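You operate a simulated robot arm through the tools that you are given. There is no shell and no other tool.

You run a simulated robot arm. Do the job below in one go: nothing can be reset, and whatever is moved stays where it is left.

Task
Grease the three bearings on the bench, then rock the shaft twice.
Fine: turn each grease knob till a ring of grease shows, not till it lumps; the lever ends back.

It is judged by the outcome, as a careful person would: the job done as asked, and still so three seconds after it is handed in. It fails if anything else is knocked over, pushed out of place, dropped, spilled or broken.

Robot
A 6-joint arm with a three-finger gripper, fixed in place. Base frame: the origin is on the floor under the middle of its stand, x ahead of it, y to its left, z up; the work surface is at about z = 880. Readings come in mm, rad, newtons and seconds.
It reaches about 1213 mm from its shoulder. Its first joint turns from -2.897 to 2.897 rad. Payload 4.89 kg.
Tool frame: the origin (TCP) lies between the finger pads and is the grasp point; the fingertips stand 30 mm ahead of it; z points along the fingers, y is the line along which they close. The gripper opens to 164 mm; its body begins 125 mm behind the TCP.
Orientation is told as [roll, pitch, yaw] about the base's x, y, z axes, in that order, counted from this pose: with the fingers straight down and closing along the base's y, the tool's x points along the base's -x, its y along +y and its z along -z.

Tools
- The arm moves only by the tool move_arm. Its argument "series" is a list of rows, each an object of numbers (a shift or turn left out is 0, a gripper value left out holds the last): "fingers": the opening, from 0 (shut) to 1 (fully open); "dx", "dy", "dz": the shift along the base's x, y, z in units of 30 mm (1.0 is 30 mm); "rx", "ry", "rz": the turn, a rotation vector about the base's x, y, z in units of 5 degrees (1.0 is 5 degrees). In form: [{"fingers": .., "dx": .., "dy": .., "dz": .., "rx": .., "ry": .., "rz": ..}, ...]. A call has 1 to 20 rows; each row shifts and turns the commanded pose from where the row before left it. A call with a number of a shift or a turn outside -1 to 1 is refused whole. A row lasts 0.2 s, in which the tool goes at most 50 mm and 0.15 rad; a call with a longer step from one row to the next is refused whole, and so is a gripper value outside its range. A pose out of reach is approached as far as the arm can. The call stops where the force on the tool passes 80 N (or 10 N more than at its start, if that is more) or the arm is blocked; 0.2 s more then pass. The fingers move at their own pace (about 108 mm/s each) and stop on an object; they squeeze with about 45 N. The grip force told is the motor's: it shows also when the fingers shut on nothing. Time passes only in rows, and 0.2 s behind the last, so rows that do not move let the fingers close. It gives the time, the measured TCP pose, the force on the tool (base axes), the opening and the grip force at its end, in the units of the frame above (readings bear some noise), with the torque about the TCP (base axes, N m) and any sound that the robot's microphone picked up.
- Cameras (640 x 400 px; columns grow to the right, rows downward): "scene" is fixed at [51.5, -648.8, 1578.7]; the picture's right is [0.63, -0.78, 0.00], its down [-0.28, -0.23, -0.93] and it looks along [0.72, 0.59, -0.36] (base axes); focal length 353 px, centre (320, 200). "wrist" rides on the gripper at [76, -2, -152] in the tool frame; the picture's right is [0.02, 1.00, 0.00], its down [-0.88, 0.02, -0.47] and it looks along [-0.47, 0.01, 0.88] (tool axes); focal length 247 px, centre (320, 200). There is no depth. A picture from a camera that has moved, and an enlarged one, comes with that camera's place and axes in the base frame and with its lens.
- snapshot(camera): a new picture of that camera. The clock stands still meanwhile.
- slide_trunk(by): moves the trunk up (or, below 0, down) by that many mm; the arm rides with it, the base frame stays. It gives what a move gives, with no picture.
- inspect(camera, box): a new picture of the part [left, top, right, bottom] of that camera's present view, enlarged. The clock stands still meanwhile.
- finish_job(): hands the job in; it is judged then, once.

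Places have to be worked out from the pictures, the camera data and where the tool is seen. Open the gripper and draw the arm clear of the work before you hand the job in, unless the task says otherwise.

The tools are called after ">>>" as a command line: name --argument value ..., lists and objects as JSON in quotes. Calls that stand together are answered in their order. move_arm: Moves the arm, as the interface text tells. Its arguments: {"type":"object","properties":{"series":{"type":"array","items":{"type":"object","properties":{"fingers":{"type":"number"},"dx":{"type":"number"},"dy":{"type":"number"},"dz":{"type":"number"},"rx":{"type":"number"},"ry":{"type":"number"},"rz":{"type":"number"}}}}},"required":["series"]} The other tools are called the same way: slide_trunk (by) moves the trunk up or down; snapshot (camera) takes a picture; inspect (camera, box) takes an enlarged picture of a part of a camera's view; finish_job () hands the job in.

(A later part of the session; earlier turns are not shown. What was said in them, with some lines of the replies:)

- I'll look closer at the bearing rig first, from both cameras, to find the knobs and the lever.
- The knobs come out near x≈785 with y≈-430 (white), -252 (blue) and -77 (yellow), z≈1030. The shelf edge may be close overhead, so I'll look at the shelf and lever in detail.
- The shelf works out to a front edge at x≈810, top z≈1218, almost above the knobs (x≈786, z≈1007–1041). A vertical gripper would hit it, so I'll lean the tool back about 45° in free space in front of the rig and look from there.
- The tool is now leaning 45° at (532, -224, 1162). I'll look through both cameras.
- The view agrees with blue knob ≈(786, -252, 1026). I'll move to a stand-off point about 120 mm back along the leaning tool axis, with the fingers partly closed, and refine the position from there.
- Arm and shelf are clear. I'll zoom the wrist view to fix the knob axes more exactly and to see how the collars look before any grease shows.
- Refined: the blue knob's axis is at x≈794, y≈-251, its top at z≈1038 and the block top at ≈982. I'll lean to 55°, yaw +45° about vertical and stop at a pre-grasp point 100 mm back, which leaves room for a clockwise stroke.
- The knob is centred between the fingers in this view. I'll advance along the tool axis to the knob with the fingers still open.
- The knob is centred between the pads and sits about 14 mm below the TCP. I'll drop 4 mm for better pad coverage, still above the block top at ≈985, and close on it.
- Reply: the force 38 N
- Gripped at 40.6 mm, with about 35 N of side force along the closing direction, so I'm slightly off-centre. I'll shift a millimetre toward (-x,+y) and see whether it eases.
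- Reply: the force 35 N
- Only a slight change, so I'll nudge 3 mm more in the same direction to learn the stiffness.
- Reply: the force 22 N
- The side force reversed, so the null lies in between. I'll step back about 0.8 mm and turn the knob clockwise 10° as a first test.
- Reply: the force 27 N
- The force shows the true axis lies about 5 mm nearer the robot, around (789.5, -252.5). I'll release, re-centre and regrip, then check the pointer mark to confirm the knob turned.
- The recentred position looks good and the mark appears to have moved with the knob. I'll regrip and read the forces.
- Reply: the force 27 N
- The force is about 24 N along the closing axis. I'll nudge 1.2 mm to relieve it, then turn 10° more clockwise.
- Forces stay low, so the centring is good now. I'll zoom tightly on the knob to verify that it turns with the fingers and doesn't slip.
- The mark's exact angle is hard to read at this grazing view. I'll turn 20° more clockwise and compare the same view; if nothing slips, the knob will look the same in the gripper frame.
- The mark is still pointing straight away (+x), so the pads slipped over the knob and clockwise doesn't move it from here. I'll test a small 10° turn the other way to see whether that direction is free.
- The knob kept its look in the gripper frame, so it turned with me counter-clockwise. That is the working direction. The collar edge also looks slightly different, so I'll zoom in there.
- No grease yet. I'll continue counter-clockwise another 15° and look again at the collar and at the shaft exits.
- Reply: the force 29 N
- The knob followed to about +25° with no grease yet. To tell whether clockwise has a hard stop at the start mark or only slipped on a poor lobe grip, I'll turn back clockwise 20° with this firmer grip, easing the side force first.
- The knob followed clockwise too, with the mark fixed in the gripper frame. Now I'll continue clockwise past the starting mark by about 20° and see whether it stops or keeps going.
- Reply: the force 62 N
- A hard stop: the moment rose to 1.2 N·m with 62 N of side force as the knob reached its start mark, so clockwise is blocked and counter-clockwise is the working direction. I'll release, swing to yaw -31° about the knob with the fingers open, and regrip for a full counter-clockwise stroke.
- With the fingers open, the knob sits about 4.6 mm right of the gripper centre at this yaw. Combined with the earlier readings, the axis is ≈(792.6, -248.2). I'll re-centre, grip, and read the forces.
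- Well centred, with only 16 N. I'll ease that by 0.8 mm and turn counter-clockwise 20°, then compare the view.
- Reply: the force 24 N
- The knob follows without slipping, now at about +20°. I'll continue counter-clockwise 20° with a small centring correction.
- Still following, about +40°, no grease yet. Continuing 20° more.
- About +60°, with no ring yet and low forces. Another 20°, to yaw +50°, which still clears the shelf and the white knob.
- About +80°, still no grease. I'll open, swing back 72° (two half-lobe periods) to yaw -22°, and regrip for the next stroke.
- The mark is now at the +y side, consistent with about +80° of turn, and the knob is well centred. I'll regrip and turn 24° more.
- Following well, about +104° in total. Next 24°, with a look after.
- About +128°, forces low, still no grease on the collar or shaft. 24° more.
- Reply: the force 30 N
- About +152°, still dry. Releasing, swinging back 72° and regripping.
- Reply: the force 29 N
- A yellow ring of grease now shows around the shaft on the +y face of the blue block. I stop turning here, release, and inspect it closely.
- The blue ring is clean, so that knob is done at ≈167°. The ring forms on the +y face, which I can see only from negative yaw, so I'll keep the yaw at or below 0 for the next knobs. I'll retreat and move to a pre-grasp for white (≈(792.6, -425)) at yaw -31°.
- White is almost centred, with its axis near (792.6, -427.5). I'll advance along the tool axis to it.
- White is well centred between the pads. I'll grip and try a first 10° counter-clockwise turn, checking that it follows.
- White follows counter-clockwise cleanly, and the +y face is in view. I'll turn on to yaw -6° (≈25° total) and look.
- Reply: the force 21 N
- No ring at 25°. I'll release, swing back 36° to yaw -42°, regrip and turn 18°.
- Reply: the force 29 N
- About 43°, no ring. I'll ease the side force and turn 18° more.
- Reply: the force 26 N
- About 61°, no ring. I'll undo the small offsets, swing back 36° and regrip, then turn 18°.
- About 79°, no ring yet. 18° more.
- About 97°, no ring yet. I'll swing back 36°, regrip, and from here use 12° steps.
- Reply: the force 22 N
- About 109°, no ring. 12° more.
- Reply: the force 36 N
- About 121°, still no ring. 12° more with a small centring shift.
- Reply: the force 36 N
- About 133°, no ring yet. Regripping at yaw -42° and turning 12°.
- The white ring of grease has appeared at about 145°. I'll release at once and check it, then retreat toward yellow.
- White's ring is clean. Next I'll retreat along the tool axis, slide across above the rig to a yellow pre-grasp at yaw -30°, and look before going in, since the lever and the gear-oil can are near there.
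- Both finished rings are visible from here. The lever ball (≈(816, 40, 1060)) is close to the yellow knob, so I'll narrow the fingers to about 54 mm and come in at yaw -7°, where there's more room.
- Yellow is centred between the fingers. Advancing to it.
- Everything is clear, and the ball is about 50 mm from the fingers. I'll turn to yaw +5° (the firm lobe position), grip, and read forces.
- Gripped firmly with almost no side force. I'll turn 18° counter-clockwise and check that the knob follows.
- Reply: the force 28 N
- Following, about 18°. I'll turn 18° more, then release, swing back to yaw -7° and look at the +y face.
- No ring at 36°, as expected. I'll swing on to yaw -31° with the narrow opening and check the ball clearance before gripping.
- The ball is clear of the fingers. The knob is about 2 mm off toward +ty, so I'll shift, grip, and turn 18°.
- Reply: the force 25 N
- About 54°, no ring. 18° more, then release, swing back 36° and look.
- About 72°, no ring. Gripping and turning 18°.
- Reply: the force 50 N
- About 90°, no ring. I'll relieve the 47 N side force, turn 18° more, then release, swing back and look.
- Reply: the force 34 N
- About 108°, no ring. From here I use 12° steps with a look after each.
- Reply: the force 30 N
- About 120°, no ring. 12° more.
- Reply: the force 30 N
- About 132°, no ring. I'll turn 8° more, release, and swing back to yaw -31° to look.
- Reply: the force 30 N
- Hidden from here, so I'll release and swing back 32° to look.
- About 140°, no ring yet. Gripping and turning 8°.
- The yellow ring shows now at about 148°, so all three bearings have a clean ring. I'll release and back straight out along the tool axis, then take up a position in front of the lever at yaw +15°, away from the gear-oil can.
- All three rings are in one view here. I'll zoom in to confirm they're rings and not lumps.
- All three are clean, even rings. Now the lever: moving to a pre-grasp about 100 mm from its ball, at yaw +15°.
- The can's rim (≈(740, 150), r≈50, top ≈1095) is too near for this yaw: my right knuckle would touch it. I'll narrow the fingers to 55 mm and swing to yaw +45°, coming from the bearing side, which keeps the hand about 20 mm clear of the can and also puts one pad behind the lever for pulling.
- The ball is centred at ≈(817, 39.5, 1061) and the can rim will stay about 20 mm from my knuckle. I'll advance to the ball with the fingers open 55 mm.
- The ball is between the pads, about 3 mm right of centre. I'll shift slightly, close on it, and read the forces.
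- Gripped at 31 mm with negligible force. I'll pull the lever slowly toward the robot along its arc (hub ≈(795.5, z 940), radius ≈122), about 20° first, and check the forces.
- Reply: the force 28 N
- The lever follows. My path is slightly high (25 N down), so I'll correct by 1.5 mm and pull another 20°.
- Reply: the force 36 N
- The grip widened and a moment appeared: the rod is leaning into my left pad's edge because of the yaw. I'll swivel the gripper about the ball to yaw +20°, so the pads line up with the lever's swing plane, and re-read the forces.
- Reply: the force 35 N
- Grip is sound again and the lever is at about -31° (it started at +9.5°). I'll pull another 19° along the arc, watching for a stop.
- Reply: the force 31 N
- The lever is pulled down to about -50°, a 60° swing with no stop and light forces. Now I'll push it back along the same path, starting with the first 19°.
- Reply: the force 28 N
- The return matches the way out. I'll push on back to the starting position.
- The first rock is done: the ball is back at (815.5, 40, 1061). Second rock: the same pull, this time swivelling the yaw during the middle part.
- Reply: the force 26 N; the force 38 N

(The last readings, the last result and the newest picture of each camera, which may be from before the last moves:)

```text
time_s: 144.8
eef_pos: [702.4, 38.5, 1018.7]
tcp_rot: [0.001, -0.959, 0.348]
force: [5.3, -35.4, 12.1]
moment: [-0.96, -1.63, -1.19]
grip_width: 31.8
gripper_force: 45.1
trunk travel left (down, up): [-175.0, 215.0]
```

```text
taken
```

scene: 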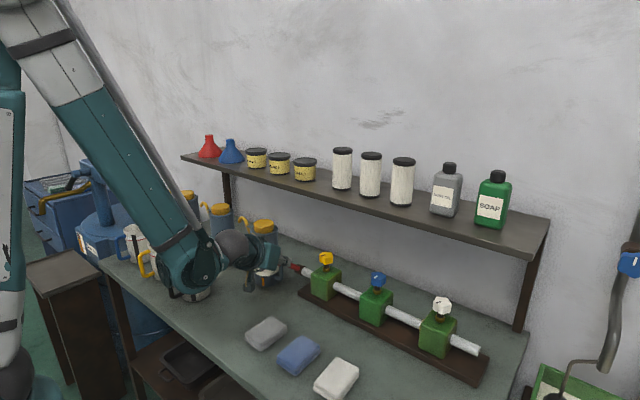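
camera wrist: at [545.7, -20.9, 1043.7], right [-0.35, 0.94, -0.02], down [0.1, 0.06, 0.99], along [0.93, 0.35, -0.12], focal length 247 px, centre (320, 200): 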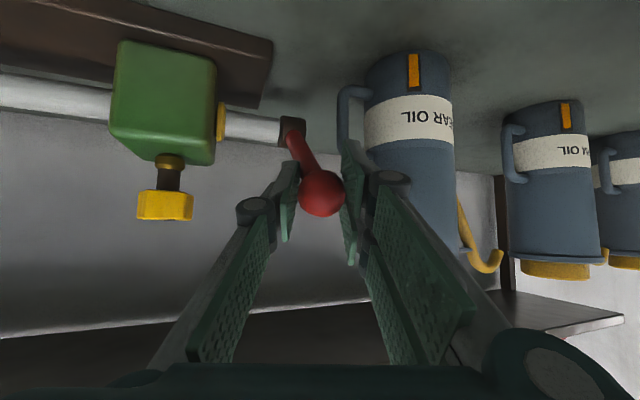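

The second pull reached the same -50°. Now pushing it back along the same path to the start.

>>> move_arm --series '[{"dx": 0.24, "dz": 0.25}, {"dx": 0.245, "dz": 0.23}, {"dx": 0.25, "dz": 0.19}, {"dx": 0.26, "dy": -0.03, "dz": 0.16}, {"dx": 0.26, "dz": 0.15, "rz": 1}, {"dx": 0.265, "dz": 0.14, "rz": 1}, {"dx": 0.27, "dz": 0.12, "rz": 1}, {"dx": 0.27, "dz": 0.1, "rz": 1}, {"dx": 0.27, "dz": 0.07, "rz": 1}, {}]'

>>> move_arm --series '[{"dx": 0.24, "dz": 0.03}, {"dx": 0.24, "dz": 0.02}, {"dx": 0.24, "dz": 0.02}, {"dx": 0.23, "dz": 0.0}, {"dx": 0.22, "dz": -0.02}, {"dx": 0.22, "dz": -0.03}, {}, {}]'

>>> snapshot --camera "wrist"

```text
time_s: 147.0
eef_pos: [772.5, 41.9, 1060.6]
tcp_rot: [0.0, -0.96, 0.785]
force: [0.9, 36.0, 3.5]
moment: [0.6, -0.15, -0.03]
grip_width: 30.0
gripper_force: 44.8
trunk travel left (down, up): [-175.0, 215.0]
```

```text
time_s: 148.8
eef_pos: [813.4, 40.0, 1061.5]
tcp_rot: [0.0, -0.96, 0.785]
force: [0.6, 6.2, 4.8]
moment: [-0.06, 0.09, 0.07]
grip_width: 30.5
gripper_force: 44.7
trunk travel left (down, up): [-175.0, 215.0]
```

```text
taken
camera wrist: at [698.4, -80.8, 1085.7], right [-0.72, 0.7, -0.02], down [0.07, 0.1, 0.99], along [0.7, 0.71, -0.12], focal length 247 px, centre (320, 200)
```

wrist: 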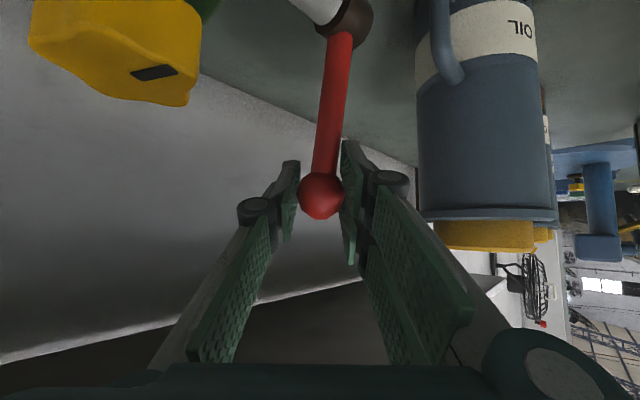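

The lever is back in its original pose, the same view as at first grip. I'll release it gently and check that it stays.

>>> move_arm --series '[{"fingers": 0.34}, {}, {}, {}]'

>>> snapshot --camera "wrist"

```text
time_s: 149.8
eef_pos: [813.9, 40.2, 1061.3]
tcp_rot: [0.001, -0.96, 0.786]
force: [-0.3, -0.2, 1.0]
moment: [-0.01, -0.01, 0.02]
grip_width: 55.6
gripper_force: 0.1
trunk travel left (down, up): [-175.0, 215.0]
```

```text
taken
camera wrist: at [698.1, -81.1, 1085.4], right [-0.72, 0.7, -0.02], down [0.07, 0.1, 0.99], along [0.69, 0.71, -0.12], focal length 247 px, centre (320, 200)
```

wrist: 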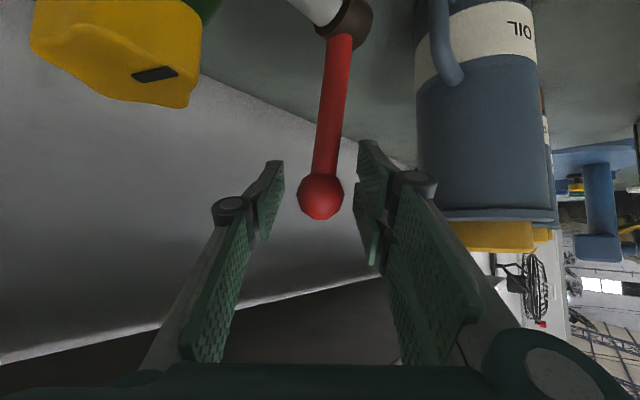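

It stays put. I'll back straight out along the tool axis, then away from the bench.

>>> move_arm --series '[{"dx": -0.53, "dy": -0.53, "dz": 0.53}, {"dx": -0.53, "dy": -0.53, "dz": 0.53}, {"dx": -0.53, "dy": -0.53, "dz": 0.53}, {"dx": -0.53, "dy": -0.53, "dz": 0.53}, {"dx": -0.8, "dz": 0.4}, {"dx": -0.8, "dz": 0.4}, {"dx": -0.8, "dz": 0.4}, {"dx": -0.8, "dz": 0.4, "rz": -0.9}, {"dx": -0.8, "dz": 0.4, "rz": -0.9}, {"rz": -0.9, "dz": 0.4}, {"rz": -0.9, "dz": 0.4}, {"rz": -0.9}, {"rz": -0.9}, {"rz": -0.9}, {"rz": -0.9}, {"rz": -0.9}, {"rz": -0.9}, {}, {}]'

>>> snapshot --camera "scene"

>>> snapshot --camera "wrist"

```text
time_s: 153.8
eef_pos: [631.2, -23.1, 1209.7]
tcp_rot: [0.0, -0.961, 0.001]
force: [0.3, 0.4, 0.6]
moment: [0.0, 0.04, -0.03]
grip_width: 55.7
gripper_force: 0.1
trunk travel left (down, up): [-175.0, 215.0]
```

```text
taken
```

scene: 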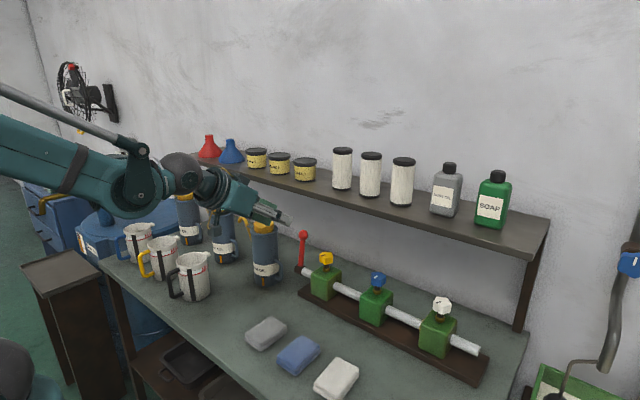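

```text
taken
camera wrist: at [464.6, -26.2, 1234.1], right [-0.01, 1.0, -0.02], down [0.12, 0.02, 0.99], along [0.99, 0.01, -0.12], focal length 247 px, centre (320, 200)
```

wrist: 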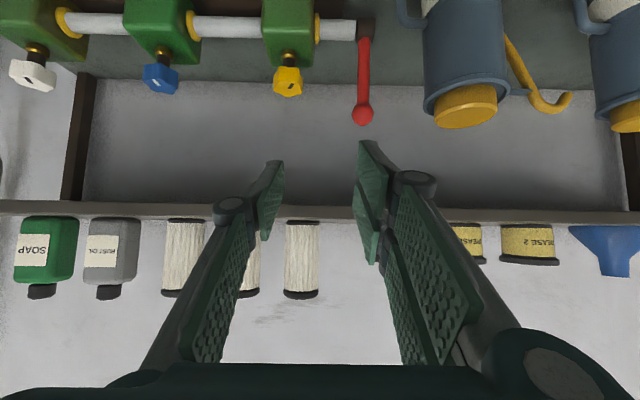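

The arm is clear. I'll do a final close check of the lever against the start picture, and of the rings.

>>> inspect --camera "scene" --box '[285, 225, 405, 320]'

>>> inspect --camera "wrist" --box '[0, 0, 400, 140]'

```text
4.21 times, centred on (345, 272) of scene
camera zoom: at [51.5, -648.8, 1578.7], right [0.63, -0.78, 0.0], down [-0.28, -0.23, -0.93], along [0.72, 0.59, -0.36], focal length 1488 px, centre (215, -105)
```

zoom: 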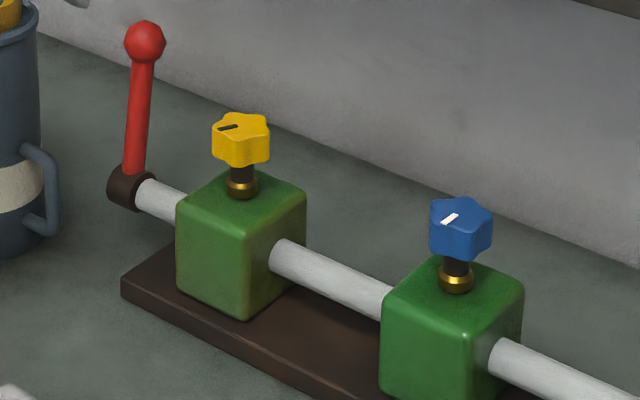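

```text
1.60 times, centred on (200, 70) of wrist
camera zoom: at [464.6, -26.2, 1234.1], right [-0.01, 1.0, -0.02], down [0.12, 0.02, 0.99], along [0.99, 0.01, -0.12], focal length 395 px, centre (512, 408)
```

zoom: 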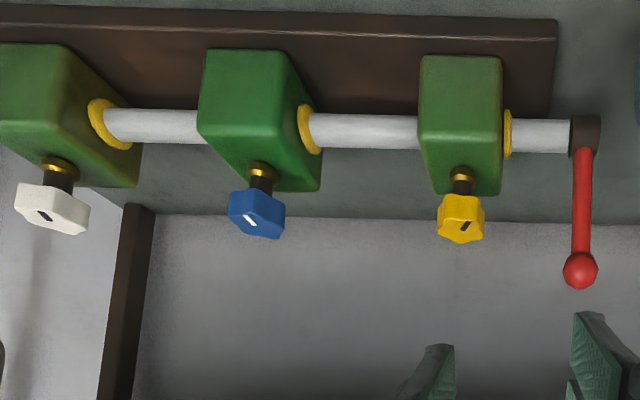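

The lever is where it started (ball within 1 px of the first picture), all three rings are intact, and nothing else has moved. I'll open the gripper and draw the arm further back and up.

>>> move_arm --series '[{"dx": -0.7, "dy": -0.5, "dz": 0.6, "fingers": 1.0}, {"dx": -0.7, "dy": -0.5, "dz": 0.6}, {"dx": -0.7, "dy": -0.5, "dz": 0.6}, {"dx": -0.7, "dy": -0.5, "dz": 0.6}, {}, {}, {}]'

>>> snapshot --camera "scene"

```text
time_s: 155.4
eef_pos: [550.4, -83.6, 1279.5]
tcp_rot: [-0.001, -0.961, -0.001]
force: [-0.6, 0.3, -0.4]
moment: [0.0, 0.04, -0.01]
grip_width: 164.2
gripper_force: 0.1
trunk travel left (down, up): [-175.0, 215.0]
```

```text
taken
```

scene: 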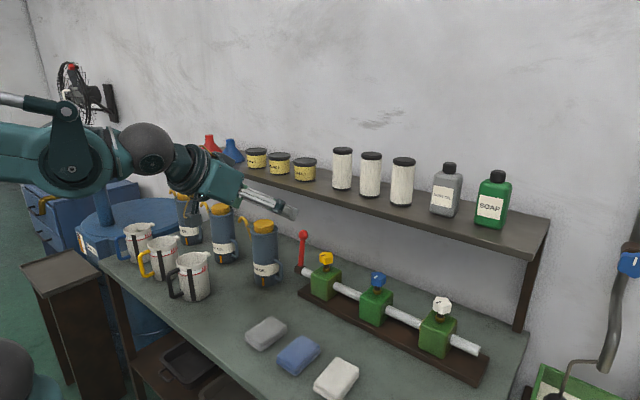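

The three bearings are greased with clean rings, the shaft has been rocked twice with the lever back at its start, the gripper is open and the arm is clear. Handing the job in.

>>> finish_job

```text
The job is handed in.
```

All three bearings are greased, and I rocked the shaft twice. I have handed the job in but have not seen a verdict.

- **Grease:** each bearing shows an even ring on its left face, with no lumps. The knobs only turn counter-clockwise from their start marks. White and yellow showed their rings at about 145–148°. Blue went to about 167°, because that face was out of the camera's view for part of the turn. Its ring looks the same as the other two.
- **Lever:** I pulled it about 60° towards the robot and pushed it back, twice. It met no stop. It now stands where it started, to within a pixel of the first picture.
- **Everything else:** nothing else looks moved or knocked over in the last pictures. The gripper is open and the arm is clear of the bench.
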